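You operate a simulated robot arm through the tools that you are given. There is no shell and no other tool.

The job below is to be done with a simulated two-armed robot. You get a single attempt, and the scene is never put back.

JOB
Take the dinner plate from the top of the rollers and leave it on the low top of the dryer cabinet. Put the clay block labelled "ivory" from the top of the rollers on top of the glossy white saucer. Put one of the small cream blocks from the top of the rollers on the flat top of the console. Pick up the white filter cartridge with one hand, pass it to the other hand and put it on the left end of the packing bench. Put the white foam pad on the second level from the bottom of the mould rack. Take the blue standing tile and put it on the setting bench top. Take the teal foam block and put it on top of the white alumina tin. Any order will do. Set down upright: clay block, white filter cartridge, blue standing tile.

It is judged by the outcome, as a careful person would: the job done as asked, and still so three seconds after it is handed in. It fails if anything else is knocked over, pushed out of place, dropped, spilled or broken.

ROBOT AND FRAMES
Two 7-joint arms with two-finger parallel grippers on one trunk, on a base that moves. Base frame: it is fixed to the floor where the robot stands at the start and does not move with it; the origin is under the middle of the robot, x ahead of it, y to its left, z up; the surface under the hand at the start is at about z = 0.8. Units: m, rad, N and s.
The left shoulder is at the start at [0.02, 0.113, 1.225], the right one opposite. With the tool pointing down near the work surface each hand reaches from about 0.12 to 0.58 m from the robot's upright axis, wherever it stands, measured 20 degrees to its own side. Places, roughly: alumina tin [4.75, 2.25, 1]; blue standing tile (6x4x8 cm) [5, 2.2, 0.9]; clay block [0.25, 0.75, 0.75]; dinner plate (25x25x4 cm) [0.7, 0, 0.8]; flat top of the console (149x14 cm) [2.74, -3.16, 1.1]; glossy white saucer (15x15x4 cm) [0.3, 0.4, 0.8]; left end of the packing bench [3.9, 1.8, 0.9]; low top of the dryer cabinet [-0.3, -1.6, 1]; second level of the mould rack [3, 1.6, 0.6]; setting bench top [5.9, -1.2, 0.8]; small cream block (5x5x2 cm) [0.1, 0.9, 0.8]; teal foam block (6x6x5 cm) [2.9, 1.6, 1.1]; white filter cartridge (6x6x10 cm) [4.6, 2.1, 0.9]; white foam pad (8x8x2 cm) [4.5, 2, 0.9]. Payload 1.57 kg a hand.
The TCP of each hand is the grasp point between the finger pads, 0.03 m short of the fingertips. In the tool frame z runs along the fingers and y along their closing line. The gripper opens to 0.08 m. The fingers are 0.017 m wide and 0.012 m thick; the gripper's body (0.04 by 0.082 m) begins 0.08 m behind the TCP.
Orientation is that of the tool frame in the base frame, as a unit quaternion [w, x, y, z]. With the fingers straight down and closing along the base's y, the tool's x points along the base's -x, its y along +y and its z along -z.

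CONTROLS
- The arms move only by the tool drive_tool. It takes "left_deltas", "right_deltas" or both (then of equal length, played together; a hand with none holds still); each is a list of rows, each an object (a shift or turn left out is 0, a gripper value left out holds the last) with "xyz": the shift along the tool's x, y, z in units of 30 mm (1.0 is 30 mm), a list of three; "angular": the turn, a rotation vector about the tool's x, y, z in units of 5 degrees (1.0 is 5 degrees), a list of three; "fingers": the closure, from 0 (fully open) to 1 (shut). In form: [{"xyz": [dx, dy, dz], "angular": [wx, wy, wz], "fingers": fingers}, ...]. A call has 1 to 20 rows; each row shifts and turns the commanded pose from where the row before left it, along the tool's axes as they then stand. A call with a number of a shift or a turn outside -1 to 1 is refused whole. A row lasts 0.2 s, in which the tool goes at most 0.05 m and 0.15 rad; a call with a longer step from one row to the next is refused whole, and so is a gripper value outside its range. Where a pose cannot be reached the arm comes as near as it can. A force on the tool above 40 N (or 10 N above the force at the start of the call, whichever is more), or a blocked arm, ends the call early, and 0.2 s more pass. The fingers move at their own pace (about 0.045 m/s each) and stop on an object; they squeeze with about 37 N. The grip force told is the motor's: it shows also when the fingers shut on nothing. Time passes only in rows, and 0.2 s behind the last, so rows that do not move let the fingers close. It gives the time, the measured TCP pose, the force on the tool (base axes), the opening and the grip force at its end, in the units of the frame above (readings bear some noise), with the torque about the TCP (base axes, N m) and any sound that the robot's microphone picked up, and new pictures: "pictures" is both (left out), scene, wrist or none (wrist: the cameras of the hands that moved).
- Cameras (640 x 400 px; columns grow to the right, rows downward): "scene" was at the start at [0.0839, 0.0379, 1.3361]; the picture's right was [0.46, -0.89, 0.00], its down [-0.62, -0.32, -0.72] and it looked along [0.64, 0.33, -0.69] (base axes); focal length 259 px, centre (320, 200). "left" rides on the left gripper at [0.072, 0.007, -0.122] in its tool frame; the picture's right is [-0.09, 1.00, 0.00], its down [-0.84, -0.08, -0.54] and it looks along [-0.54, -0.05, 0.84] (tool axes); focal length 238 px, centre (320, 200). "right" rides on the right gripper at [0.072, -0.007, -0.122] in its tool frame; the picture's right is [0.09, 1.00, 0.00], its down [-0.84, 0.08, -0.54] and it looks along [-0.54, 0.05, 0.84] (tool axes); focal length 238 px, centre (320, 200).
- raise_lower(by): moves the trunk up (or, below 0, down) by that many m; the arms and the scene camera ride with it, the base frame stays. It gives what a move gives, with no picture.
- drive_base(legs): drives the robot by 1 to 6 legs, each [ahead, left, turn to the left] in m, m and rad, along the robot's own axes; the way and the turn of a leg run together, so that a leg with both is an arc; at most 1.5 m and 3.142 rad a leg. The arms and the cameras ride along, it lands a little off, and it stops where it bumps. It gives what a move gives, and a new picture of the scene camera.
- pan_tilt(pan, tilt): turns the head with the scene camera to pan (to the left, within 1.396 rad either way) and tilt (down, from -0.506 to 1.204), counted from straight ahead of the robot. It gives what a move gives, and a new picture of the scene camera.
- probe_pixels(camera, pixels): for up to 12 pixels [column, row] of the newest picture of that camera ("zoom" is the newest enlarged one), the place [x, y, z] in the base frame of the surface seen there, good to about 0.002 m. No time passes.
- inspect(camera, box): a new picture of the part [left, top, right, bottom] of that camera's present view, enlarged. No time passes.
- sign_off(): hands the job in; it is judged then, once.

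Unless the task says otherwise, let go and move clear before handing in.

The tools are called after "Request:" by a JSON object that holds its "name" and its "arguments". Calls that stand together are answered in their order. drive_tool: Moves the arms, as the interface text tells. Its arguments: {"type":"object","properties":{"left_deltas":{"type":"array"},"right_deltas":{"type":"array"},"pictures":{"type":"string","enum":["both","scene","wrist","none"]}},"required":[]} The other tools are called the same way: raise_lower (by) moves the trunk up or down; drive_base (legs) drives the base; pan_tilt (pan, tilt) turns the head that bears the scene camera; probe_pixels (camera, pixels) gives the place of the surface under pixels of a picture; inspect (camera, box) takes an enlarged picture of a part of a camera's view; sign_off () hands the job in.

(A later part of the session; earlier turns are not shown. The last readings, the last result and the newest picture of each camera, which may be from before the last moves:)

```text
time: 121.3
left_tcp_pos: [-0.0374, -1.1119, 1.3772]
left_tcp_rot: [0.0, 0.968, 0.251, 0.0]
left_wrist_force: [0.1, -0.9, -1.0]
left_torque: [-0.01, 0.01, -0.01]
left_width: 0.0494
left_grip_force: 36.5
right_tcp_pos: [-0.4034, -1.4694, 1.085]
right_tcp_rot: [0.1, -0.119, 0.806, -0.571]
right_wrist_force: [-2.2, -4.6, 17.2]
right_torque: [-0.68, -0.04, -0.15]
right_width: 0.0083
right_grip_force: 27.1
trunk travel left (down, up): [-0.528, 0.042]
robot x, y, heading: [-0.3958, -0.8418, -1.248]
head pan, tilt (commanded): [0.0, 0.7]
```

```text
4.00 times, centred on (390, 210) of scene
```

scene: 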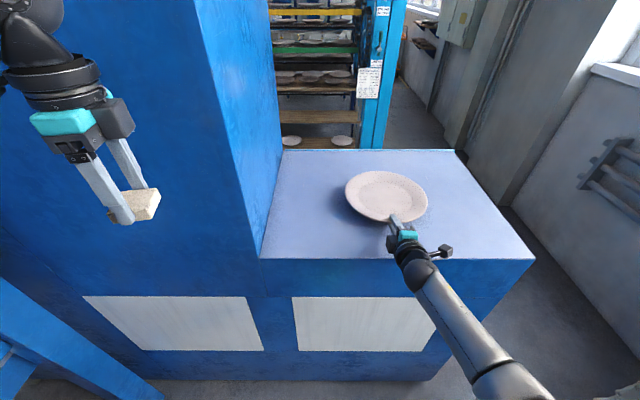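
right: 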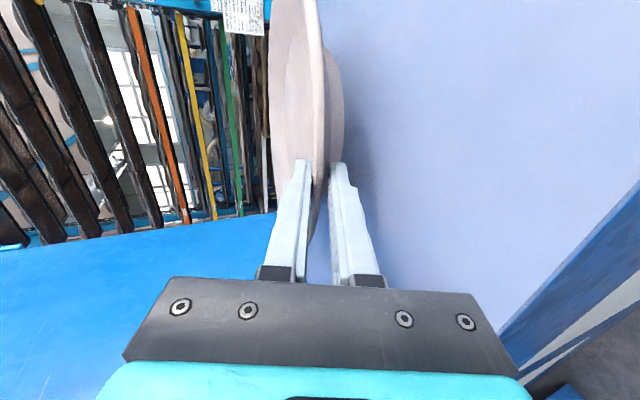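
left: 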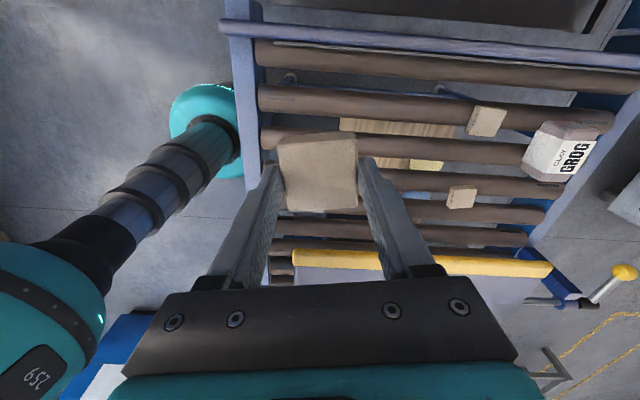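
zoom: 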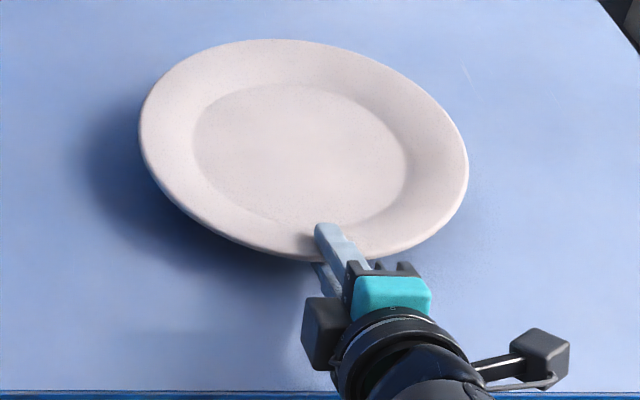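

Request:
{"name": "probe_pixels", "arguments": {"camera": "zoom", "pixels": [[280, 43], [290, 250], [145, 130], [463, 180], [300, 155], [430, 230], [175, 190], [400, 78]]}}

Request:
{"name": "drive_tool", "arguments": {"right_deltas": [{"xyz": [0, -0.06, -0.02]}, {}], "pictures": "none"}}

```text
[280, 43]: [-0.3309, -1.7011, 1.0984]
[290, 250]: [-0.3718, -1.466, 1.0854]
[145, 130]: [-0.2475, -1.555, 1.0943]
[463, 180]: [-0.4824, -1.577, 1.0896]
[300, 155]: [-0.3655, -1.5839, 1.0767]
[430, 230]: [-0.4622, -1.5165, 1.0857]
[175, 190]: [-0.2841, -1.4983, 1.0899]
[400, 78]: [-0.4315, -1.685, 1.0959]
```

```text
time: 121.9
left_tcp_pos: [-0.0373, -1.1125, 1.3779]
left_tcp_rot: [0.0, 0.968, 0.25, 0.0]
left_wrist_force: [0.5, -0.4, -1.3]
left_torque: [0.02, -0.01, 0.0]
left_width: 0.049
left_grip_force: 36.8
right_tcp_pos: [-0.4021, -1.4679, 1.0863]
right_tcp_rot: [0.1, -0.119, 0.808, -0.569]
right_wrist_force: [-0.7, -6.0, 13.9]
right_torque: [-0.56, 0.02, -0.18]
right_width: 0.0083
right_grip_force: 27.2
trunk travel left (down, up): [-0.528, 0.042]
robot x, y, heading: [-0.3967, -0.8481, -1.251]
head pan, tilt (commanded): [0.0, 0.7]
```

Far edge still ~13 mm high and I'm pressing ~20 N. I'll pitch down 3° more while raising ~4 mm.

Request:
{"name": "drive_tool", "arguments": {"right_deltas": [{"angular": [-0.2, 0, 0], "xyz": [0, -0.05, -0.018]}, {"angular": [-0.2, 0, 0], "xyz": [0, -0.05, -0.018]}, {"angular": [-0.2, 0, 0], "xyz": [0, -0.04, -0.015]}, {}], "pictures": "none"}}

Request:
{"name": "inspect", "arguments": {"camera": "scene", "box": [330, 160, 450, 260]}}

Request:
{"name": "probe_pixels", "arguments": {"camera": "zoom", "pixels": [[280, 46], [290, 250], [145, 130], [463, 180], [300, 155], [430, 230], [175, 190], [400, 80]]}}

```text
time: 122.9
left_tcp_pos: [-0.0362, -1.1135, 1.3769]
left_tcp_rot: [0.0, 0.968, 0.25, 0.0]
left_wrist_force: [-0.5, -0.6, -1.2]
left_torque: [-0.03, -0.01, 0.0]
left_width: 0.0492
left_grip_force: 36.8
right_tcp_pos: [-0.4021, -1.4667, 1.0872]
right_tcp_rot: [0.096, -0.122, 0.822, -0.548]
right_wrist_force: [2.2, -5.9, 9.0]
right_torque: [-0.51, 0.07, 0.09]
right_width: 0.0085
right_grip_force: 27.1
trunk travel left (down, up): [-0.528, 0.042]
robot x, y, heading: [-0.4004, -0.845, -1.252]
head pan, tilt (commanded): [0.0, 0.7]
```

```text
4.00 times, centred on (390, 210) of scene
```

zoom: 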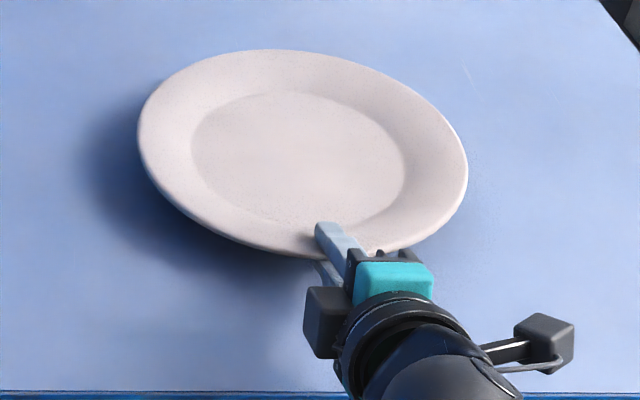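

```text
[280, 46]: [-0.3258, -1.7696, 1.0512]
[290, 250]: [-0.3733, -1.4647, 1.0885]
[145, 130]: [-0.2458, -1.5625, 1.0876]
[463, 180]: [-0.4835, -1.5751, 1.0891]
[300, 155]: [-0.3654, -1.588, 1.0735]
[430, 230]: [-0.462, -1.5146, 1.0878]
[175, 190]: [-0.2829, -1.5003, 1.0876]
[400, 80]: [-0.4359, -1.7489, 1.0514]
```

The plate is flat now (rim 1.0876–1.089 all round, well 1.0735). I'll open the fingers slightly to ~22 mm and withdraw back along the tool axis.

Request:
{"name": "drive_tool", "arguments": {"right_deltas": [{"fingers": 0.8}, {"fingers": 0.74}, {"fingers": 0.74}, {}], "pictures": "wrist"}}

Request:
{"name": "inspect", "arguments": {"camera": "right", "box": [240, 100, 400, 260]}}

```text
time: 123.9
left_tcp_pos: [-0.0364, -1.1138, 1.3782]
left_tcp_rot: [0.0, 0.968, 0.251, 0.001]
left_wrist_force: [1.1, 0.5, -1.5]
left_torque: [0.03, 0.01, 0.0]
left_width: 0.0491
left_grip_force: 36.6
right_tcp_pos: [-0.4027, -1.4676, 1.0869]
right_tcp_rot: [0.096, -0.122, 0.823, -0.547]
right_wrist_force: [0.1, 0.2, 0.2]
right_torque: [0.0, 0.01, 0.01]
right_width: 0.0209
right_grip_force: 0.1
trunk travel left (down, up): [-0.528, 0.042]
robot x, y, heading: [-0.4007, -0.8445, -1.258]
head pan, tilt (commanded): [0.0, 0.7]
```

right: 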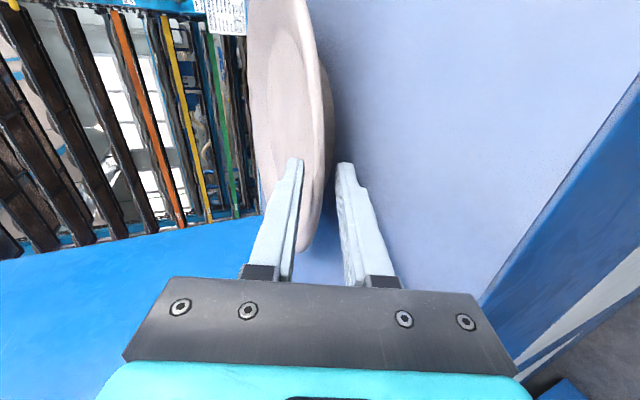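

```text
2.50 times, centred on (320, 180) of right
```

zoom: 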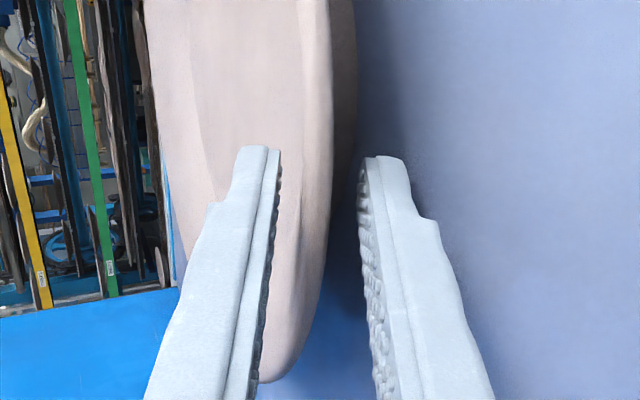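

All forces are zero and the rim is free between the fingers. Withdrawing along −z slowly.

Request:
{"name": "drive_tool", "arguments": {"right_deltas": [{"xyz": [0, 0, -0.3]}, {"xyz": [0, 0, -0.4]}, {"xyz": [0, 0, -0.5]}, {"xyz": [0, 0, -0.6]}, {"xyz": [0, 0, -0.7]}, {"xyz": [0, 0, -0.8]}, {"xyz": [0, -0.4, -0.8]}, {"xyz": [0, -0.5, -0.8]}, {"xyz": [0, -0.6, -0.7]}, {"xyz": [0, -0.6, -0.7]}]}}

Request:
{"name": "probe_pixels", "arguments": {"camera": "scene", "pixels": [[385, 173], [385, 220], [348, 190], [425, 205], [385, 197]]}}

```text
time: 126.1
left_tcp_pos: [-0.0374, -1.1133, 1.3769]
left_tcp_rot: [0.0, 0.968, 0.25, 0.0]
left_wrist_force: [0.7, 0.2, 0.2]
left_torque: [0.01, 0.0, 0.03]
left_width: 0.0489
left_grip_force: 36.8
right_tcp_pos: [-0.4516, -1.3243, 1.2183]
right_tcp_rot: [0.095, -0.121, 0.823, -0.546]
right_wrist_force: [-0.4, 1.1, 0.3]
right_torque: [-0.02, 0.03, 0.01]
right_width: 0.0206
right_grip_force: 0.1
trunk travel left (down, up): [-0.528, 0.042]
robot x, y, heading: [-0.3986, -0.8428, -1.251]
head pan, tilt (commanded): [0.0, 0.7]
```

scene: 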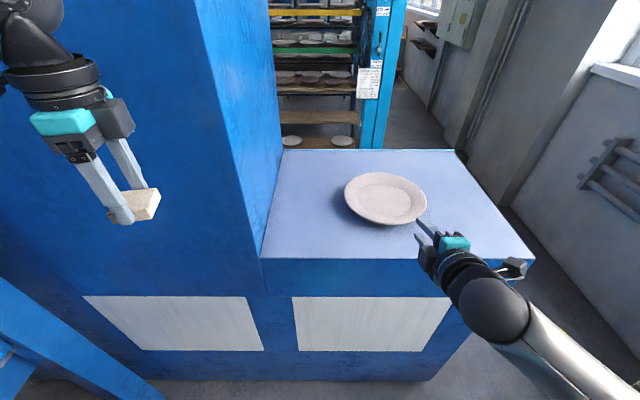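
right: 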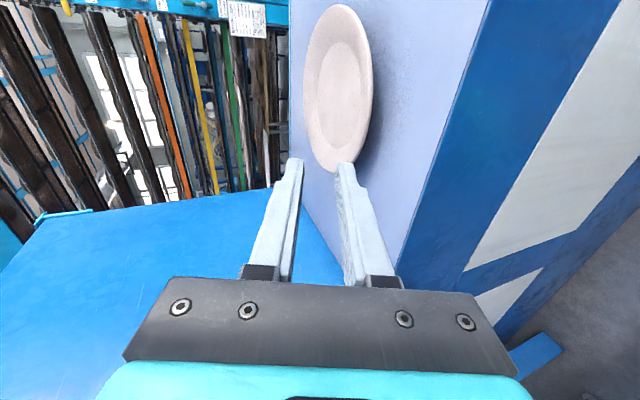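

```text
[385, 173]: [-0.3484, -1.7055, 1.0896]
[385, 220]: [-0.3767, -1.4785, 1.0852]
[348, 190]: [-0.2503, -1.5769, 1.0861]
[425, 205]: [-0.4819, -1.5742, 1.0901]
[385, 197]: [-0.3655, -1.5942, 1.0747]
```

The plate sits flat on the dryer cabinet's low top (rim 1.085–1.090). Now I'll back off and return the right hand to a compact downward pose before finding the way to the console.

Request:
{"name": "drive_base", "arguments": {"legs": [[-0.35, 0, 0]]}}

Request:
{"name": "drive_tool", "arguments": {"right_deltas": [{"angular": [-1, 0, 0], "fingers": 0}, {"angular": [-1, 0, 0]}, {"angular": [-1, 0, 0]}, {"angular": [-1, 0, 0]}, {"angular": [-1, 0, 0]}, {"angular": [-1, 0, 0]}, {"angular": [-1, 0, 0]}, {"angular": [-1, 0, 0]}, {"angular": [-1, 0, 0]}, {"angular": [-1, 0, 0]}, {"angular": [-1, 0, 0]}, {"angular": [-1, 0, 0]}, {"angular": [-1, 0, 0]}, {"angular": [-0.6, 0, 0]}], "pictures": "none"}}

Request:
{"name": "pan_tilt", "arguments": {"pan": -0.3, "tilt": 0.35}}

```text
time: 128.3
left_tcp_pos: [-0.1475, -0.7791, 1.3776]
left_tcp_rot: [0.0, 0.969, 0.248, 0.0]
left_wrist_force: [0.0, -0.2, -1.4]
left_torque: [-0.03, 0.03, 0.02]
left_width: 0.0491
left_grip_force: 36.9
right_tcp_pos: [-0.5636, -0.9884, 1.2184]
right_tcp_rot: [0.094, -0.119, 0.823, -0.547]
right_wrist_force: [0.3, 0.9, 0.4]
right_torque: [0.02, -0.02, 0.02]
right_width: 0.0208
right_grip_force: 0.1
trunk travel left (down, up): [-0.528, 0.042]
robot x, y, heading: [-0.5079, -0.5087, -1.256]
head pan, tilt (commanded): [0.0, 0.7]
```

scene: 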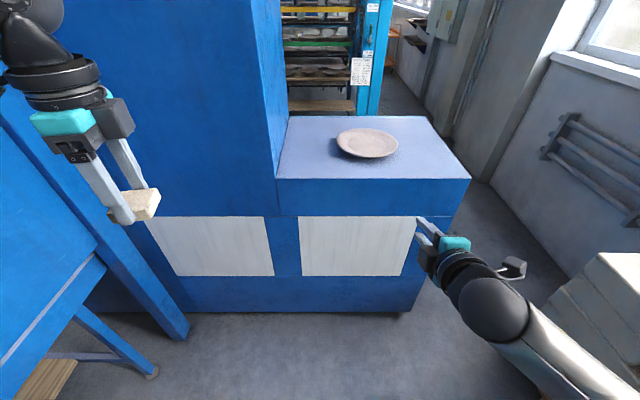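

```text
time: 131.3
left_tcp_pos: [-0.1484, -0.78, 1.3765]
left_tcp_rot: [0.001, 0.969, 0.248, 0.0]
left_wrist_force: [-0.1, 1.1, -0.1]
left_torque: [0.01, -0.01, 0.01]
left_width: 0.0491
left_grip_force: 37.1
right_tcp_pos: [-0.5638, -0.9892, 1.2168]
right_tcp_rot: [0.012, -0.152, 0.988, 0.007]
right_wrist_force: [0.2, 0.5, 0.3]
right_torque: [0.01, 0.02, -0.04]
right_width: 0.0801
right_grip_force: 0.1
trunk travel left (down, up): [-0.528, 0.042]
robot x, y, heading: [-0.5064, -0.5076, -1.256]
head pan, tilt (commanded): [0.0, 0.7]
```

```text
time: 132.2
left_tcp_pos: [-0.1491, -0.7793, 1.3771]
left_tcp_rot: [-0.001, 0.969, 0.248, 0.0]
left_wrist_force: [0.5, 0.3, -0.8]
left_torque: [0.02, 0.0, -0.01]
left_width: 0.0492
left_grip_force: 37.1
right_tcp_pos: [-0.5641, -0.9897, 1.2171]
right_tcp_rot: [0.012, -0.152, 0.988, 0.006]
right_wrist_force: [-0.1, 0.0, 1.0]
right_torque: [-0.01, -0.03, 0.01]
right_width: 0.08
right_grip_force: 0.0
trunk travel left (down, up): [-0.528, 0.042]
robot x, y, heading: [-0.5061, -0.508, -1.253]
head pan, tilt (commanded): [-0.3, 0.351]
```

scene: 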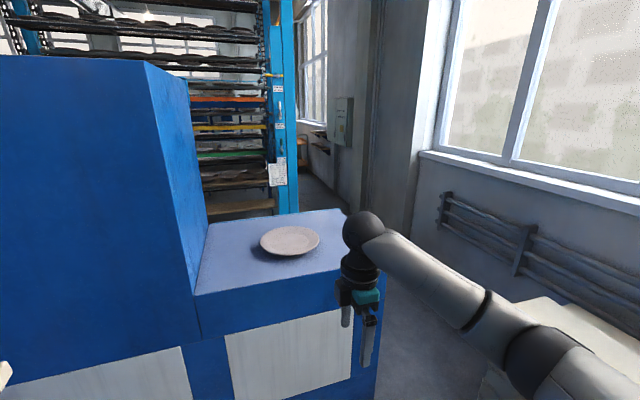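

The plate stays put. The passage runs between the dryer and the window wall; I'll look at it and probe widths, including the pallet.

Request:
{"name": "pan_tilt", "arguments": {"pan": -0.75, "tilt": 0.6}}

```text
time: 133.1
left_tcp_pos: [-0.1471, -0.7801, 1.3778]
left_tcp_rot: [0.0, 0.969, 0.248, 0.0]
left_wrist_force: [-0.8, -0.3, -1.0]
left_torque: [0.03, -0.04, 0.01]
left_width: 0.0491
left_grip_force: 37.4
right_tcp_pos: [-0.5639, -0.9888, 1.2164]
right_tcp_rot: [0.012, -0.151, 0.988, 0.007]
right_wrist_force: [-0.3, -0.1, 0.4]
right_torque: [-0.01, 0.01, 0.04]
right_width: 0.0802
right_grip_force: 0.1
trunk travel left (down, up): [-0.528, 0.042]
robot x, y, heading: [-0.5076, -0.5094, -1.257]
head pan, tilt (commanded): [-0.75, 0.6]
```

scene: 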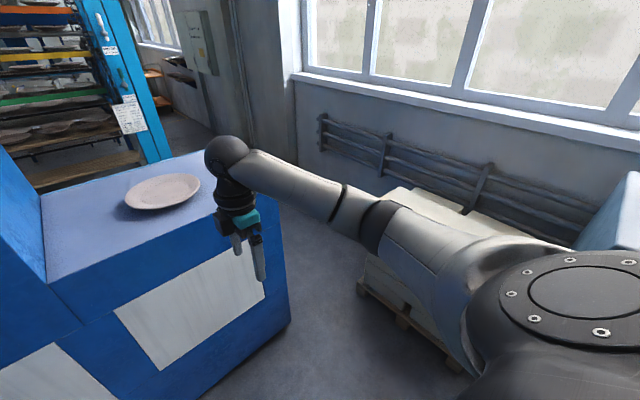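

Request:
{"name": "probe_pixels", "arguments": {"camera": "scene", "pixels": [[285, 325], [362, 285], [360, 262], [440, 350], [300, 280], [320, 250], [280, 200], [330, 130], [300, 150], [455, 195], [180, 130], [160, 120]]}}

```text
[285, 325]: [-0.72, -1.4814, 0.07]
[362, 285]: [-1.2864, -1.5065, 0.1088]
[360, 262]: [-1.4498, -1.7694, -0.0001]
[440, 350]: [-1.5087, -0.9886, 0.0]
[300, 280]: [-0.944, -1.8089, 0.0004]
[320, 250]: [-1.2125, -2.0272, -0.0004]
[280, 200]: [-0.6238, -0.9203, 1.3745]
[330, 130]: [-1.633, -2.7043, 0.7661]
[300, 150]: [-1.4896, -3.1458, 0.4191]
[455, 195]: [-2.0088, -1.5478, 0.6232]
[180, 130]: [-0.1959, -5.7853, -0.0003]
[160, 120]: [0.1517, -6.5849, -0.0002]
```

The gap between the dryer corner and the pallet corner is about 0.54 m, so I need to know my base's size. I'll check the wrist cameras, where the teal base disc was visible.

Request:
{"name": "inspect", "arguments": {"camera": "left", "box": [0, 0, 640, 400]}}

Request:
{"name": "inspect", "arguments": {"camera": "right", "box": [0, 0, 640, 400]}}

```text
1.00 times, centred on (320, 200) of left (not enlarged: the box is as wide or as high as the picture)
```

zoom: 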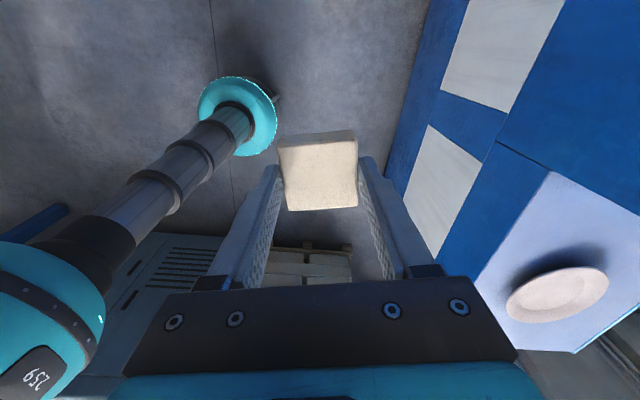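

```text
1.00 times, centred on (320, 200) of right (not enlarged: the box is as wide or as high as the picture)
```

zoom: 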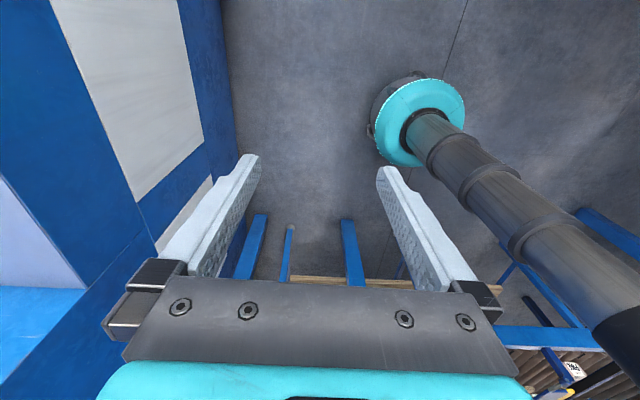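

The base is a small teal disc on a column. I'll probe the disc's edges to get its radius.

Request:
{"name": "probe_pixels", "arguments": {"camera": "zoom", "pixels": [[379, 130], [463, 105], [425, 83], [395, 160], [372, 105], [395, 80], [420, 100], [250, 250], [348, 250], [290, 260], [440, 85]]}}

```text
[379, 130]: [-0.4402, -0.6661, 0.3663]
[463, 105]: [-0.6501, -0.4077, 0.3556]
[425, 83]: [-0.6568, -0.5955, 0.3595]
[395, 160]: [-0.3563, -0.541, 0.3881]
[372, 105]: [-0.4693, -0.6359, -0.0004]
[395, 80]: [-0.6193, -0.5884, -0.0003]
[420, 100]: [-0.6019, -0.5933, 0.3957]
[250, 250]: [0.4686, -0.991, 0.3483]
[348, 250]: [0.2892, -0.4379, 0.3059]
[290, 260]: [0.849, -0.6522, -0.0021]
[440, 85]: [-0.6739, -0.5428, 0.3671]
```

The base disc's radius is only about 0.175 m, so the 0.54 m gap is passable. I'll slide right to line up with the gap's middle, then look ahead.

Request:
{"name": "drive_base", "arguments": {"legs": [[0, -0.77, 0]]}}

Request:
{"name": "pan_tilt", "arguments": {"pan": 0.0, "tilt": 0.55}}

```text
time: 137.2
left_tcp_pos: [-0.8885, -1.0178, 1.3777]
left_tcp_rot: [0.001, 0.97, 0.241, 0.001]
left_wrist_force: [-0.6, 1.1, -0.9]
left_torque: [-0.01, 0.0, 0.0]
left_width: 0.0491
left_grip_force: 37.1
right_tcp_pos: [-1.3052, -1.2222, 1.2172]
right_tcp_rot: [0.011, -0.146, 0.989, 0.006]
right_wrist_force: [0.2, 0.0, 0.0]
right_torque: [-0.03, 0.01, -0.01]
right_width: 0.0802
right_grip_force: 0.2
trunk travel left (down, up): [-0.528, 0.042]
robot x, y, heading: [-1.2399, -0.739, -1.268]
head pan, tilt (commanded): [-0.75, 0.6]
```

scene: 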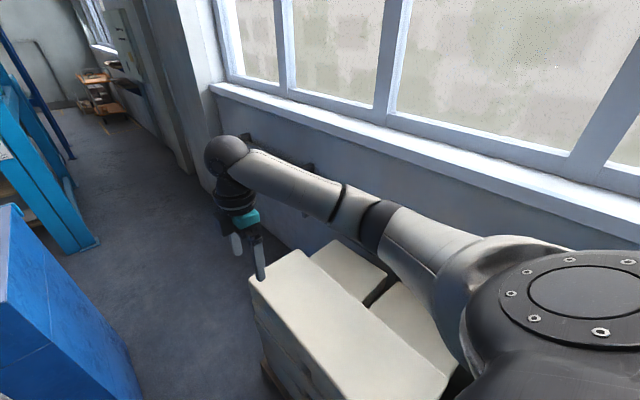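

```text
time: 138.3
left_tcp_pos: [-0.8875, -1.0166, 1.3772]
left_tcp_rot: [0.0, 0.97, 0.241, 0.0]
left_wrist_force: [-0.2, 0.1, -0.3]
left_torque: [-0.03, -0.04, 0.01]
left_width: 0.0492
left_grip_force: 37.4
right_tcp_pos: [-1.3054, -1.2217, 1.2171]
right_tcp_rot: [0.012, -0.145, 0.989, 0.006]
right_wrist_force: [0.1, -1.0, 0.2]
right_torque: [0.01, -0.01, -0.02]
right_width: 0.0802
right_grip_force: 0.0
trunk travel left (down, up): [-0.528, 0.042]
robot x, y, heading: [-1.2431, -0.7373, -1.269]
head pan, tilt (commanded): [0.0, 0.55]
```

scene: 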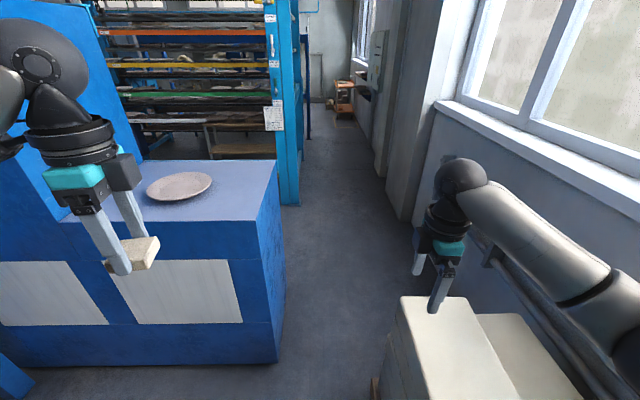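

The aisle ahead runs clear to a far cart at (345,95). I'll probe the box heights by the pallet and aisle edges.

Request:
{"name": "probe_pixels", "arguments": {"camera": "scene", "pixels": [[425, 305], [402, 330], [375, 390], [275, 355], [278, 165], [290, 205], [405, 215], [385, 178], [300, 130], [345, 115], [330, 100], [310, 60]]}}

```text
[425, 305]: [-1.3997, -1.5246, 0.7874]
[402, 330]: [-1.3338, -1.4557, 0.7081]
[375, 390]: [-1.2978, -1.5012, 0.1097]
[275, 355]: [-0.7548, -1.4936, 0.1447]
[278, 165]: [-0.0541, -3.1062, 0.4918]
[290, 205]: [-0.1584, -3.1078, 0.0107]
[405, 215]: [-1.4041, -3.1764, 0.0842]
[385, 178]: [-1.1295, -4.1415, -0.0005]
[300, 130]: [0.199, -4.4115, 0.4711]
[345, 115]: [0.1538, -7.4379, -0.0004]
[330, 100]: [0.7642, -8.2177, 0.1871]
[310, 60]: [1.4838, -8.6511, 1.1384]
```

The pallet boxes top out at 0.79 m, below my hands. I'll drive ahead through the gap, then ease right to keep the left arm away from the rack at u≈-1.06.

Request:
{"name": "drive_base", "arguments": {"legs": [[1.4, -0.01, 0], [0.35, -0.2, 0]]}}

Request:
{"name": "pan_tilt", "arguments": {"pan": 0.6, "tilt": 0.45}}

```text
time: 147.6
left_tcp_pos: [-0.5293, -2.7661, 1.3751]
left_tcp_rot: [-0.002, 0.967, 0.254, 0.001]
left_wrist_force: [-0.7, 0.8, -0.2]
left_torque: [0.0, 0.0, 0.0]
left_width: 0.049
left_grip_force: 36.2
right_tcp_pos: [-0.9429, -2.9806, 1.2162]
right_tcp_rot: [0.011, -0.157, 0.987, 0.007]
right_wrist_force: [0.7, -0.2, -0.1]
right_torque: [0.01, 0.02, 0.0]
right_width: 0.08
right_grip_force: 0.1
trunk travel left (down, up): [-0.528, 0.042]
robot x, y, heading: [-0.8898, -2.4999, -1.248]
head pan, tilt (commanded): [0.0, 0.55]
```

scene: 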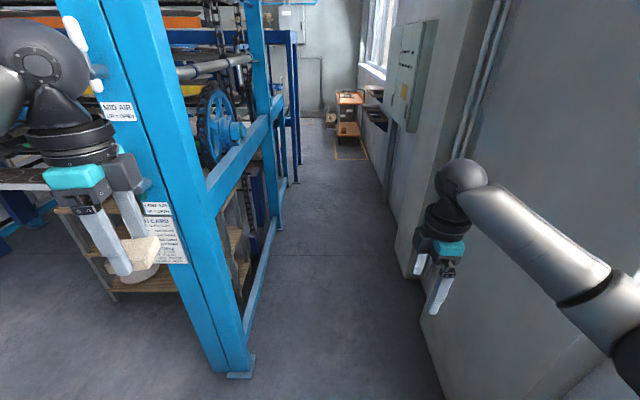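

```text
time: 148.6
left_tcp_pos: [-0.5284, -2.7654, 1.3767]
left_tcp_rot: [0.0, 0.967, 0.254, 0.001]
left_wrist_force: [0.6, -0.1, -1.0]
left_torque: [-0.02, -0.04, 0.0]
left_width: 0.049
left_grip_force: 37.4
right_tcp_pos: [-0.942, -2.9809, 1.2176]
right_tcp_rot: [0.011, -0.157, 0.987, 0.008]
right_wrist_force: [0.5, 0.6, -0.2]
right_torque: [0.0, 0.0, -0.03]
right_width: 0.0801
right_grip_force: 0.1
trunk travel left (down, up): [-0.528, 0.042]
robot x, y, heading: [-0.8897, -2.5, -1.246]
head pan, tilt (commanded): [0.6, 0.45]
```

scene: 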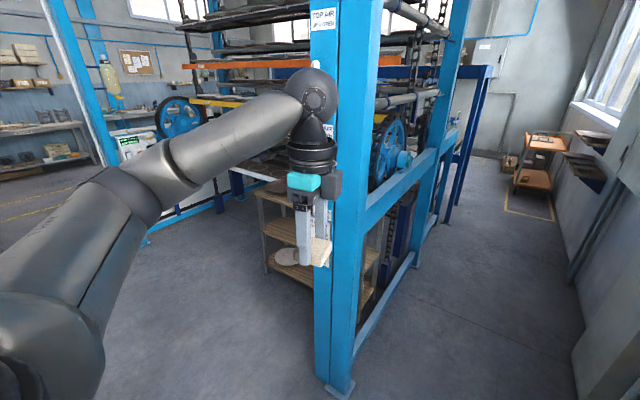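

An open aisle leads left between the dryer's back and the blue rack. I'll look further left to see where it goes.

Request:
{"name": "pan_tilt", "arguments": {"pan": 1.25, "tilt": 0.4}}

Request:
{"name": "probe_pixels", "arguments": {"camera": "scene", "pixels": [[320, 200], [200, 200], [420, 200], [480, 200], [150, 120], [300, 150], [380, 150], [450, 160], [520, 160], [560, 250], [260, 100], [420, 110]]}}

```text
time: 149.6
left_tcp_pos: [-0.5272, -2.7661, 1.3788]
left_tcp_rot: [0.0, 0.967, 0.253, 0.0]
left_wrist_force: [0.8, 0.7, -0.4]
left_torque: [0.02, 0.04, 0.02]
left_width: 0.0491
left_grip_force: 37.5
right_tcp_pos: [-0.9424, -2.9815, 1.2175]
right_tcp_rot: [0.012, -0.158, 0.987, 0.007]
right_wrist_force: [1.1, -0.1, 0.3]
right_torque: [0.01, 0.04, 0.0]
right_width: 0.0799
right_grip_force: 0.1
trunk travel left (down, up): [-0.528, 0.042]
robot x, y, heading: [-0.8896, -2.4987, -1.251]
head pan, tilt (commanded): [1.25, 0.4]
```

scene: 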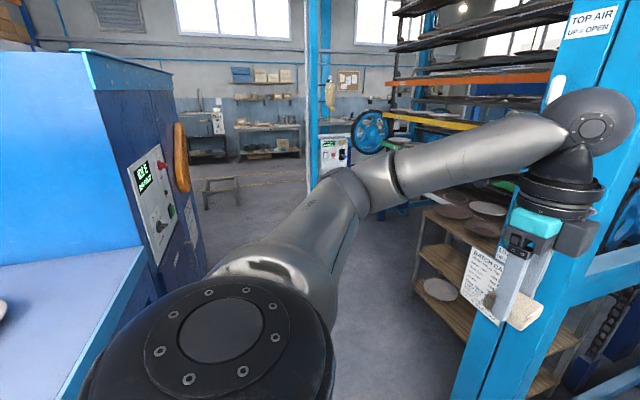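

```text
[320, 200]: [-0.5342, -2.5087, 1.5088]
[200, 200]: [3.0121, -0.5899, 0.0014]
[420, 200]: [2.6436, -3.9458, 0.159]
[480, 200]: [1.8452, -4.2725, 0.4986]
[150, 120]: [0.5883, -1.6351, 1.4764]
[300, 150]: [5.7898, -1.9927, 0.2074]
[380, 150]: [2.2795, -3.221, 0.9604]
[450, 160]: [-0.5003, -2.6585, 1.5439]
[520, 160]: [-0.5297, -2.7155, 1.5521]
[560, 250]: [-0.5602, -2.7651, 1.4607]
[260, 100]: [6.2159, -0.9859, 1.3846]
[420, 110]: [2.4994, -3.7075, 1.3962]
```

The aisle opens into the main room (setting bench visible around (265,130); a white console near (335,150)). I'll turn left to face along the aisle.

Request:
{"name": "drive_base", "arguments": {"legs": [[0, 0, 1.545]]}}

Request:
{"name": "pan_tilt", "arguments": {"pan": 0.0, "tilt": 0.35}}

```text
time: 153.8
left_tcp_pos: [-0.6205, -2.1408, 1.3776]
left_tcp_rot: [0.0, 0.511, 0.86, 0.0]
left_wrist_force: [0.0, -0.4, -1.3]
left_torque: [0.01, 0.0, 0.02]
left_width: 0.0493
left_grip_force: 36.5
right_tcp_pos: [-0.4104, -2.5569, 1.2184]
right_tcp_rot: [-0.004, 0.805, -0.593, -0.011]
right_wrist_force: [0.1, 0.1, 0.3]
right_torque: [0.02, 0.02, 0.01]
right_width: 0.0801
right_grip_force: 0.1
trunk travel left (down, up): [-0.528, 0.042]
robot x, y, heading: [-0.8934, -2.501, 0.311]
head pan, tilt (commanded): [1.25, 0.4]
```

scene: 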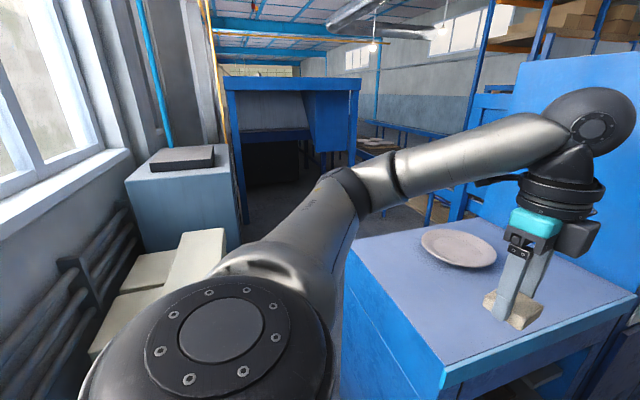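

```text
time: 155.2
left_tcp_pos: [-0.6185, -2.1405, 1.3766]
left_tcp_rot: [0.0, 0.51, 0.86, 0.0]
left_wrist_force: [0.4, -0.7, -1.0]
left_torque: [0.01, -0.03, -0.03]
left_width: 0.049
left_grip_force: 37.4
right_tcp_pos: [-0.4117, -2.5576, 1.2166]
right_tcp_rot: [-0.004, 0.805, -0.592, -0.013]
right_wrist_force: [-0.2, -0.8, -1.1]
right_torque: [0.05, -0.01, 0.01]
right_width: 0.0802
right_grip_force: 0.0
trunk travel left (down, up): [-0.528, 0.042]
robot x, y, heading: [-0.891, -2.4982, 0.309]
head pan, tilt (commanded): [0.0, 0.351]
```

scene: 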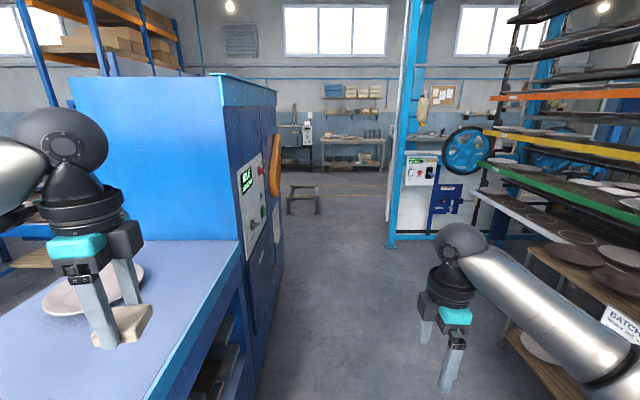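

I see the aisle between the dryer (left) and the rack shelves (right). Checking side clearances by probing both sides before driving on.

Request:
{"name": "probe_pixels", "arguments": {"camera": "scene", "pixels": [[235, 150], [272, 150], [275, 180], [240, 260], [505, 235], [540, 270], [520, 340], [560, 190], [430, 225], [395, 245], [480, 230], [420, 180]]}}

Request:
{"name": "inspect", "arguments": {"camera": "scene", "box": [380, 100, 520, 260]}}

```text
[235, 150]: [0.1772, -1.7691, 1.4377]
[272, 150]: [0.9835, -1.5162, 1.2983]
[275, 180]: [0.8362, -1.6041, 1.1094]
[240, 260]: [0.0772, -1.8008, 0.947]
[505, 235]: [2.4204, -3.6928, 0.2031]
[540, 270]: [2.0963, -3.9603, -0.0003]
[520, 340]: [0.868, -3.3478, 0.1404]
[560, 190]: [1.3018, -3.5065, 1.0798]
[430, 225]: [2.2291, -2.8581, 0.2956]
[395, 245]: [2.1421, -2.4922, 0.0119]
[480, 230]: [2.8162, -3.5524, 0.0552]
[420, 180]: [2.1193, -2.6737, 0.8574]
```

```text
2.50 times, centred on (450, 180) of scene
```

zoom: 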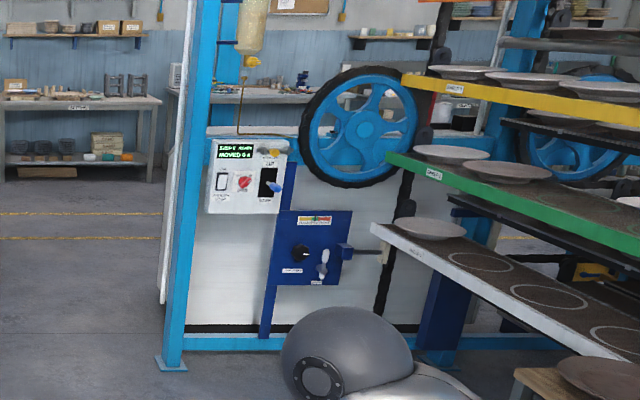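

The white panel behind the blue post and wheel may be the console; I'll probe its top edge and face in this zoom.

Request:
{"name": "probe_pixels", "arguments": {"camera": "zoom", "pixels": [[240, 138], [240, 130], [270, 130], [250, 200], [300, 135], [260, 133], [220, 300], [330, 290], [305, 250], [360, 130], [230, 90], [290, 92]]}}

```text
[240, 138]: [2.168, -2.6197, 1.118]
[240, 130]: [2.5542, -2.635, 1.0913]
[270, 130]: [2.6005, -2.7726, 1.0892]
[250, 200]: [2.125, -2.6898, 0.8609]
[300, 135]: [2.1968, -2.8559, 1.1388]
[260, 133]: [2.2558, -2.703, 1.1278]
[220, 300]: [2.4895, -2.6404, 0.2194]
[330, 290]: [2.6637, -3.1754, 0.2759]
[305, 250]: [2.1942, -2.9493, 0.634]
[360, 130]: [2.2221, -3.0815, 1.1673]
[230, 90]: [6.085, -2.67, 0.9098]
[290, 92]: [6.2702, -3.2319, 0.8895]
```

The console's flat top is at z≈1.09 with its face at u≈1.615 and near end by (2.55,-2.64). I'll shift right 0.2 m and drive along the aisle towards it.

Request:
{"name": "drive_base", "arguments": {"legs": [[0, -0.2, -0.012], [1.2, 0, 0]]}}

```text
time: 162.4
left_tcp_pos: [0.5883, -1.9905, 1.3772]
left_tcp_rot: [-0.002, 0.519, 0.855, 0.001]
left_wrist_force: [-0.2, -0.4, -0.4]
left_torque: [0.02, 0.02, 0.03]
left_width: 0.049
left_grip_force: 36.7
right_tcp_pos: [0.7886, -2.4127, 1.2174]
right_tcp_rot: [-0.004, 0.8, -0.6, -0.012]
right_wrist_force: [0.5, 0.4, -0.5]
right_torque: [-0.02, -0.02, 0.0]
right_width: 0.08
right_grip_force: 0.1
trunk travel left (down, up): [-0.528, 0.042]
robot x, y, heading: [0.3107, -2.3487, 0.292]
head pan, tilt (commanded): [0.0, 0.351]
```

scene: 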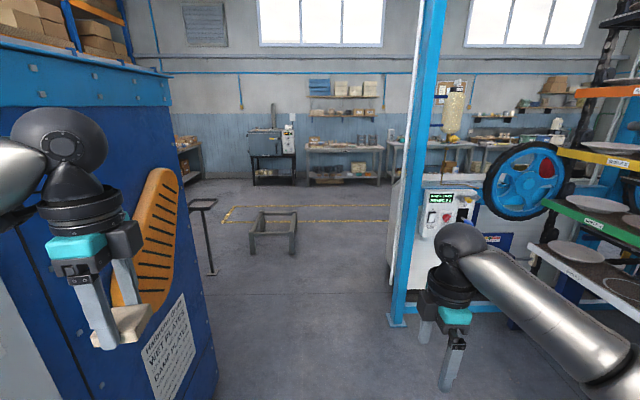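

The way ahead shows a small stand at (205,235) and a stool at (270,225). Probing these before moving on.

Request:
{"name": "probe_pixels", "arguments": {"camera": "scene", "pixels": [[212, 270], [200, 203], [248, 250], [292, 252], [270, 215], [395, 320], [390, 280], [165, 180], [150, 250], [420, 100], [440, 200]]}}

```text
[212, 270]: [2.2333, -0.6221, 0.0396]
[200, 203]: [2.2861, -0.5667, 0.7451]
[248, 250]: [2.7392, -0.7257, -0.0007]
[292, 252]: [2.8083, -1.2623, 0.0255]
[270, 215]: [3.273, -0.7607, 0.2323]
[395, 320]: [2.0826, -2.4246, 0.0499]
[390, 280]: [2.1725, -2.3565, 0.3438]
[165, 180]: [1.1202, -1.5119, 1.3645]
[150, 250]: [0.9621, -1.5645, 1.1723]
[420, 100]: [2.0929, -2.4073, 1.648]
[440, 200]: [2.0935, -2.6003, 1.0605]
```

Those are well left of my path. I'll continue ahead 2.4 m past the blue column, to the open area beyond the console.

Request:
{"name": "drive_base", "arguments": {"legs": [[1.3, 0, 0], [1.1, 0.05, 0]]}}

Request:
{"name": "pan_tilt", "arguments": {"pan": -1.2, "tilt": 0.5}}

```text
time: 174.0
left_tcp_pos: [2.8103, -1.2329, 1.3772]
left_tcp_rot: [-0.002, 0.508, 0.861, 0.0]
left_wrist_force: [-0.1, -0.8, -1.1]
left_torque: [-0.03, 0.0, -0.01]
left_width: 0.049
left_grip_force: 36.8
right_tcp_pos: [3.0218, -1.6469, 1.2163]
right_tcp_rot: [-0.003, 0.807, -0.59, -0.013]
right_wrist_force: [1.1, 0.0, -0.4]
right_torque: [0.0, 0.0, 0.0]
right_width: 0.0799
right_grip_force: 0.0
trunk travel left (down, up): [-0.528, 0.042]
robot x, y, heading: [2.5404, -1.5874, 0.317]
head pan, tilt (commanded): [0.0, 0.351]
```

scene: 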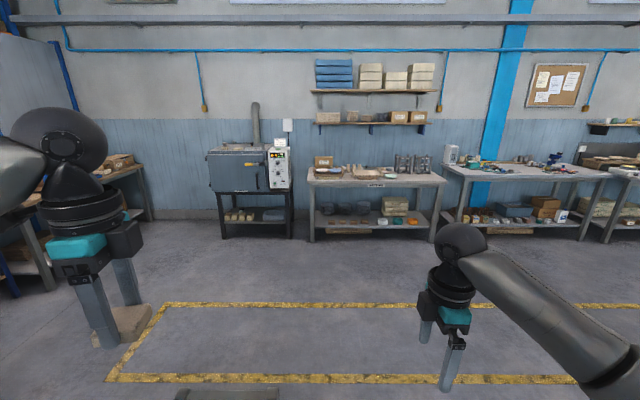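

```text
time: 175.4
left_tcp_pos: [2.8101, -1.2324, 1.3767]
left_tcp_rot: [-0.001, 0.508, 0.861, 0.001]
left_wrist_force: [-0.9, 0.2, -0.3]
left_torque: [-0.01, 0.01, -0.02]
left_width: 0.0492
left_grip_force: 36.8
right_tcp_pos: [3.0222, -1.6485, 1.2179]
right_tcp_rot: [-0.003, 0.807, -0.59, -0.012]
right_wrist_force: [0.5, -0.1, -0.8]
right_torque: [-0.01, 0.0, 0.03]
right_width: 0.0797
right_grip_force: 0.1
trunk travel left (down, up): [-0.528, 0.042]
robot x, y, heading: [2.5414, -1.59, 0.319]
head pan, tilt (commanded): [-1.201, 0.499]
```

scene: 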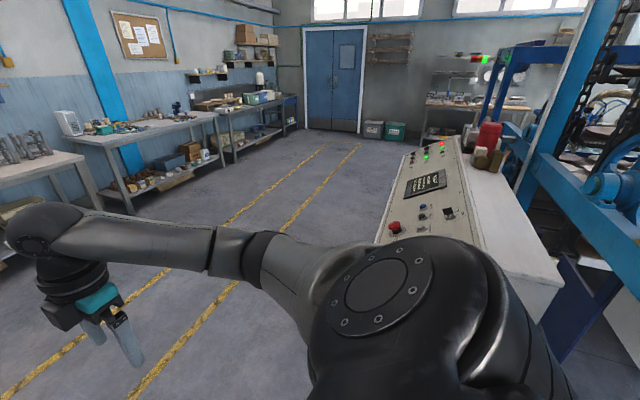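

The console shows a sloped button panel facing the room and a white flat top strip behind it (from (500,190) to (545,265)), with a red item and parts at the far end. I'll zoom and probe the strip.

Request:
{"name": "inspect", "arguments": {"camera": "scene", "box": [370, 110, 600, 290]}}

```text
2.22 times, centred on (485, 200) of scene
```

zoom: 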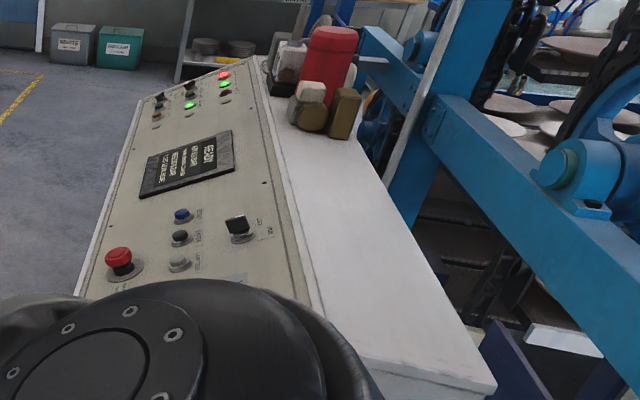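

Request:
{"name": "probe_pixels", "arguments": {"camera": "zoom", "pixels": [[490, 385], [340, 325], [430, 250], [295, 215], [350, 155], [280, 120], [380, 250], [330, 200], [325, 130], [420, 350], [200, 160], [120, 260]]}}

```text
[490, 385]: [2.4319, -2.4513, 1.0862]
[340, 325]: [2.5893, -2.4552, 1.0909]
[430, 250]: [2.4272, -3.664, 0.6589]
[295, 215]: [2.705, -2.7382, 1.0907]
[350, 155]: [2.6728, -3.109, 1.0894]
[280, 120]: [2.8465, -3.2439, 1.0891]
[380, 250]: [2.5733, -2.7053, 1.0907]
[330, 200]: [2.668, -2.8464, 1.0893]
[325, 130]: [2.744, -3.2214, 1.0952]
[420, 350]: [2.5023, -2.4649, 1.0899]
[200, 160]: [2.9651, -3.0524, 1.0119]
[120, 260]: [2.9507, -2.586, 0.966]
```

The flat strip is free near its close end: u 1.61–1.78 at z≈1.090, so I'll set the block at about (2.552,-2.566). First tuck the right hand closer, then turn right to face the console end diagonally.

Request:
{"name": "drive_tool", "arguments": {"right_deltas": [{"xyz": [0.5, 0.8, -0.5]}, {"xyz": [0.5, 0.8, -0.5]}, {"xyz": [0.5, 0.8, -0.5]}, {"xyz": [0.5, 0.8, -0.5]}, {"xyz": [0.5, 0.8, -0.5]}], "pictures": "none"}}

Request:
{"name": "drive_base", "arguments": {"legs": [[0, 0, -1.25], [0, 0, -1.247]]}}

Request:
{"name": "pan_tilt", "arguments": {"pan": 0.35, "tilt": 0.75}}

```text
time: 176.6
left_tcp_pos: [2.8104, -1.2326, 1.3775]
left_tcp_rot: [0.0, 0.507, 0.862, 0.001]
left_wrist_force: [0.8, -0.6, -0.8]
left_torque: [0.01, 0.02, -0.02]
left_width: 0.049
left_grip_force: 37.6
right_tcp_pos: [2.929, -1.758, 1.2932]
right_tcp_rot: [-0.003, 0.807, -0.59, -0.014]
right_wrist_force: [0.0, 0.9, 0.6]
right_torque: [0.07, -0.02, -0.02]
right_width: 0.0799
right_grip_force: 0.1
trunk travel left (down, up): [-0.528, 0.042]
robot x, y, heading: [2.5441, -1.5911, 0.316]
head pan, tilt (commanded): [-1.201, 0.499]
```

```text
time: 183.2
left_tcp_pos: [2.555, -2.0418, 1.3774]
left_tcp_rot: [0.001, 0.981, -0.194, 0.0]
left_wrist_force: [-0.4, -0.2, -1.2]
left_torque: [0.01, -0.02, 0.02]
left_width: 0.0492
left_grip_force: 37.2
right_tcp_pos: [2.1361, -1.7067, 1.2906]
right_tcp_rot: [0.012, 0.29, 0.957, 0.0]
right_wrist_force: [0.7, 0.1, 0.1]
right_torque: [-0.01, -0.04, 0.01]
right_width: 0.0801
right_grip_force: 0.1
trunk travel left (down, up): [-0.528, 0.042]
robot x, y, heading: [2.5445, -1.5901, -2.15]
head pan, tilt (commanded): [-1.201, 0.499]
```

scene: 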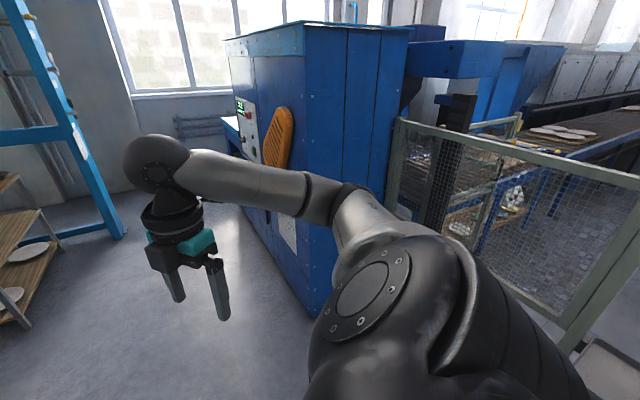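

```text
time: 184.8
left_tcp_pos: [2.5559, -2.0432, 1.3767]
left_tcp_rot: [0.001, 0.981, -0.194, 0.001]
left_wrist_force: [0.7, 0.3, -1.3]
left_torque: [0.0, 0.02, -0.01]
left_width: 0.049
left_grip_force: 36.9
right_tcp_pos: [2.1369, -1.706, 1.2916]
right_tcp_rot: [0.014, 0.29, 0.957, 0.001]
right_wrist_force: [0.1, 0.2, 0.1]
right_torque: [-0.02, 0.01, 0.0]
right_width: 0.0801
right_grip_force: 0.0
trunk travel left (down, up): [-0.528, 0.042]
robot x, y, heading: [2.543, -1.5943, -2.147]
head pan, tilt (commanded): [0.351, 0.75]
```

scene: 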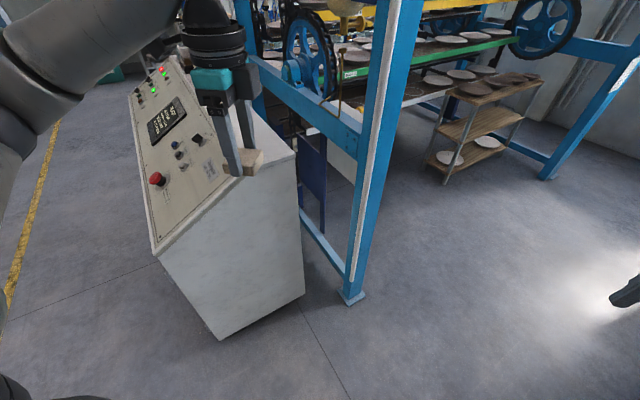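

The console end is in front of me. I'll move diagonally ahead-left so the left hand comes near the flat strip.

Request:
{"name": "drive_base", "arguments": {"legs": [[0.31, 0.28, 0]]}}

Request:
{"name": "inspect", "arguments": {"camera": "left", "box": [0, 0, 640, 400]}}

```text
time: 187.4
left_tcp_pos: [2.613, -2.4565, 1.3787]
left_tcp_rot: [0.0, 0.981, -0.196, 0.0]
left_wrist_force: [-0.3, -0.4, -2.2]
left_torque: [0.01, 0.02, 0.02]
left_width: 0.0493
left_grip_force: 37.2
right_tcp_pos: [2.1931, -2.1191, 1.2911]
right_tcp_rot: [0.013, 0.292, 0.956, 0.002]
right_wrist_force: [-0.5, 0.4, 0.5]
right_torque: [0.01, 0.0, -0.03]
right_width: 0.0801
right_grip_force: 0.0
trunk travel left (down, up): [-0.528, 0.042]
robot x, y, heading: [2.5998, -2.0079, -2.15]
head pan, tilt (commanded): [0.351, 0.75]
```

scene: 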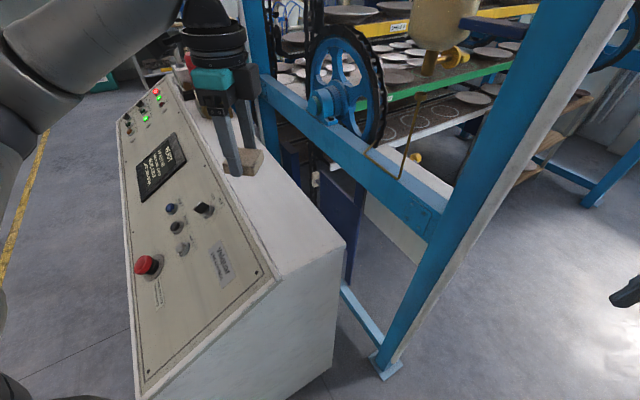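

```text
1.00 times, centred on (320, 200) of left (not enlarged: the box is as wide or as high as the picture)
```

zoom: 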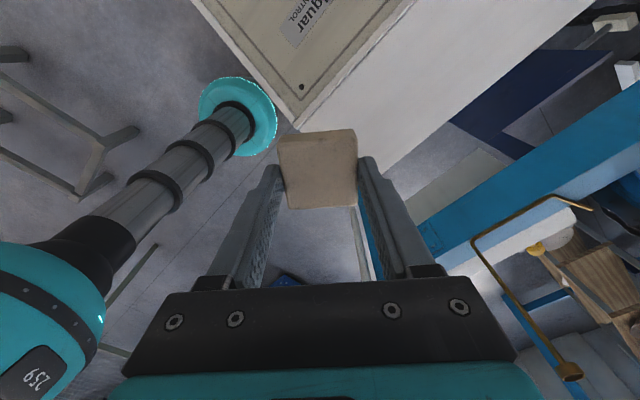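

The hand is about 13 cm short of the spot over the flat strip. I'll extend the left arm over (2.552,-2.566) and check from above.

Request:
{"name": "drive_tool", "arguments": {"left_deltas": [{"xyz": [-0.096, 0.83, 0]}, {"xyz": [-0.096, 0.83, 0]}, {"xyz": [-0.096, 0.83, 0]}, {"xyz": [-0.096, 0.83, 0]}, {"xyz": [-0.096, 0.83, 0]}, {}]}}

```text
time: 188.8
left_tcp_pos: [2.5513, -2.5659, 1.3768]
left_tcp_rot: [0.0, 0.98, -0.197, 0.001]
left_wrist_force: [0.4, 0.3, -0.3]
left_torque: [0.01, 0.01, -0.02]
left_width: 0.0491
left_grip_force: 37.0
right_tcp_pos: [2.1942, -2.1188, 1.2921]
right_tcp_rot: [0.012, 0.292, 0.956, 0.0]
right_wrist_force: [0.1, 0.5, 0.2]
right_torque: [0.01, 0.02, 0.03]
right_width: 0.0801
right_grip_force: 0.1
trunk travel left (down, up): [-0.528, 0.042]
robot x, y, heading: [2.5996, -2.006, -2.155]
head pan, tilt (commanded): [0.351, 0.75]
```

scene: 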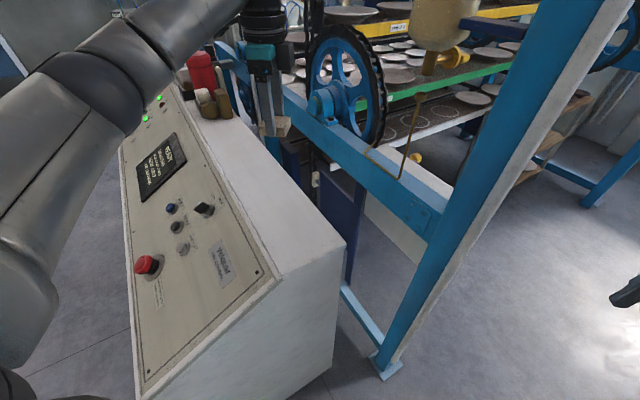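
left: 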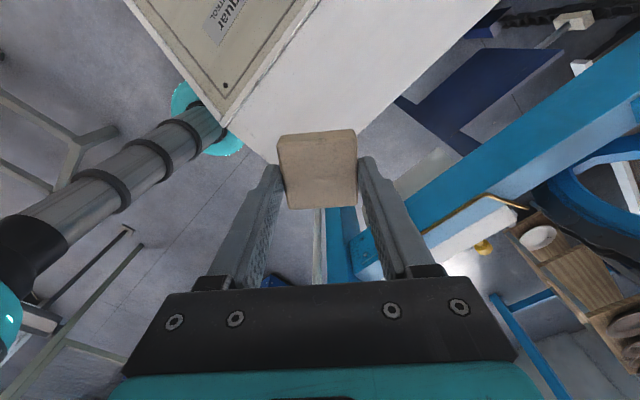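

The TCP's footprint projects to about (320,100) in the wrist view, mid-strip. Probing strip edges at that row to confirm.

Request:
{"name": "probe_pixels", "arguments": {"camera": "left", "pixels": [[320, 100], [270, 100], [245, 100], [375, 100], [390, 95], [290, 60], [400, 60]]}}

Request:
{"name": "drive_tool", "arguments": {"left_deltas": [{"xyz": [0, 0, 0.8]}, {"xyz": [0, 0, 0.9]}, {"xyz": [0, 0, 0.9]}, {"xyz": [0, 0, 0.9]}, {"xyz": [0, 0, 0.9]}, {"xyz": [0, 0, 0.9]}, {"xyz": [0, 0, 0.9]}, {}]}}

```text
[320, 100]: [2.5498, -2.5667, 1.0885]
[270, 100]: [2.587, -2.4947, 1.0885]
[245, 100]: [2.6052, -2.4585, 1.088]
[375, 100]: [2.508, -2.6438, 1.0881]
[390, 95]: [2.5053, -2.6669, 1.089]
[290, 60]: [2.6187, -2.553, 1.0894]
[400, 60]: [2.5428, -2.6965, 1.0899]
```

```text
time: 190.6
left_tcp_pos: [2.5511, -2.5648, 1.1908]
left_tcp_rot: [0.0, 0.98, -0.197, 0.001]
left_wrist_force: [0.1, 0.1, -0.8]
left_torque: [0.02, -0.03, -0.06]
left_width: 0.0493
left_grip_force: 37.0
right_tcp_pos: [2.1932, -2.119, 1.2912]
right_tcp_rot: [0.013, 0.292, 0.956, 0.001]
right_wrist_force: [0.2, -0.5, 0.6]
right_torque: [0.01, -0.02, 0.01]
right_width: 0.0801
right_grip_force: 0.1
trunk travel left (down, up): [-0.528, 0.042]
robot x, y, heading: [2.602, -2.0086, -2.153]
head pan, tilt (commanded): [0.351, 0.75]
```

scene: 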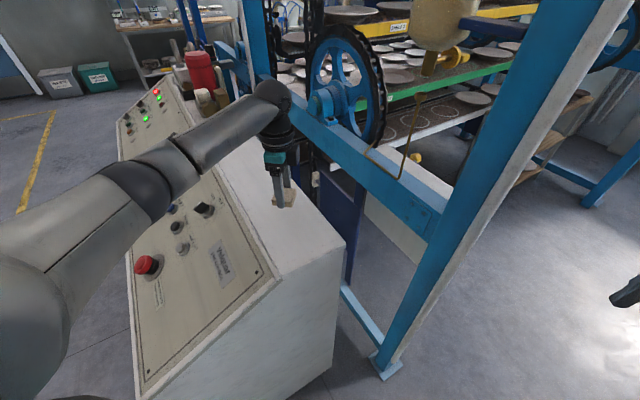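
left: 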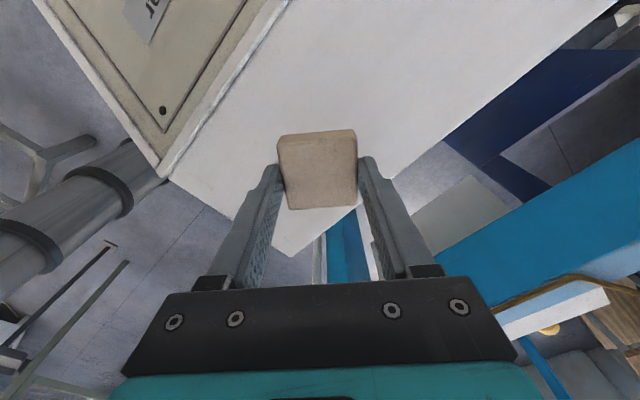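

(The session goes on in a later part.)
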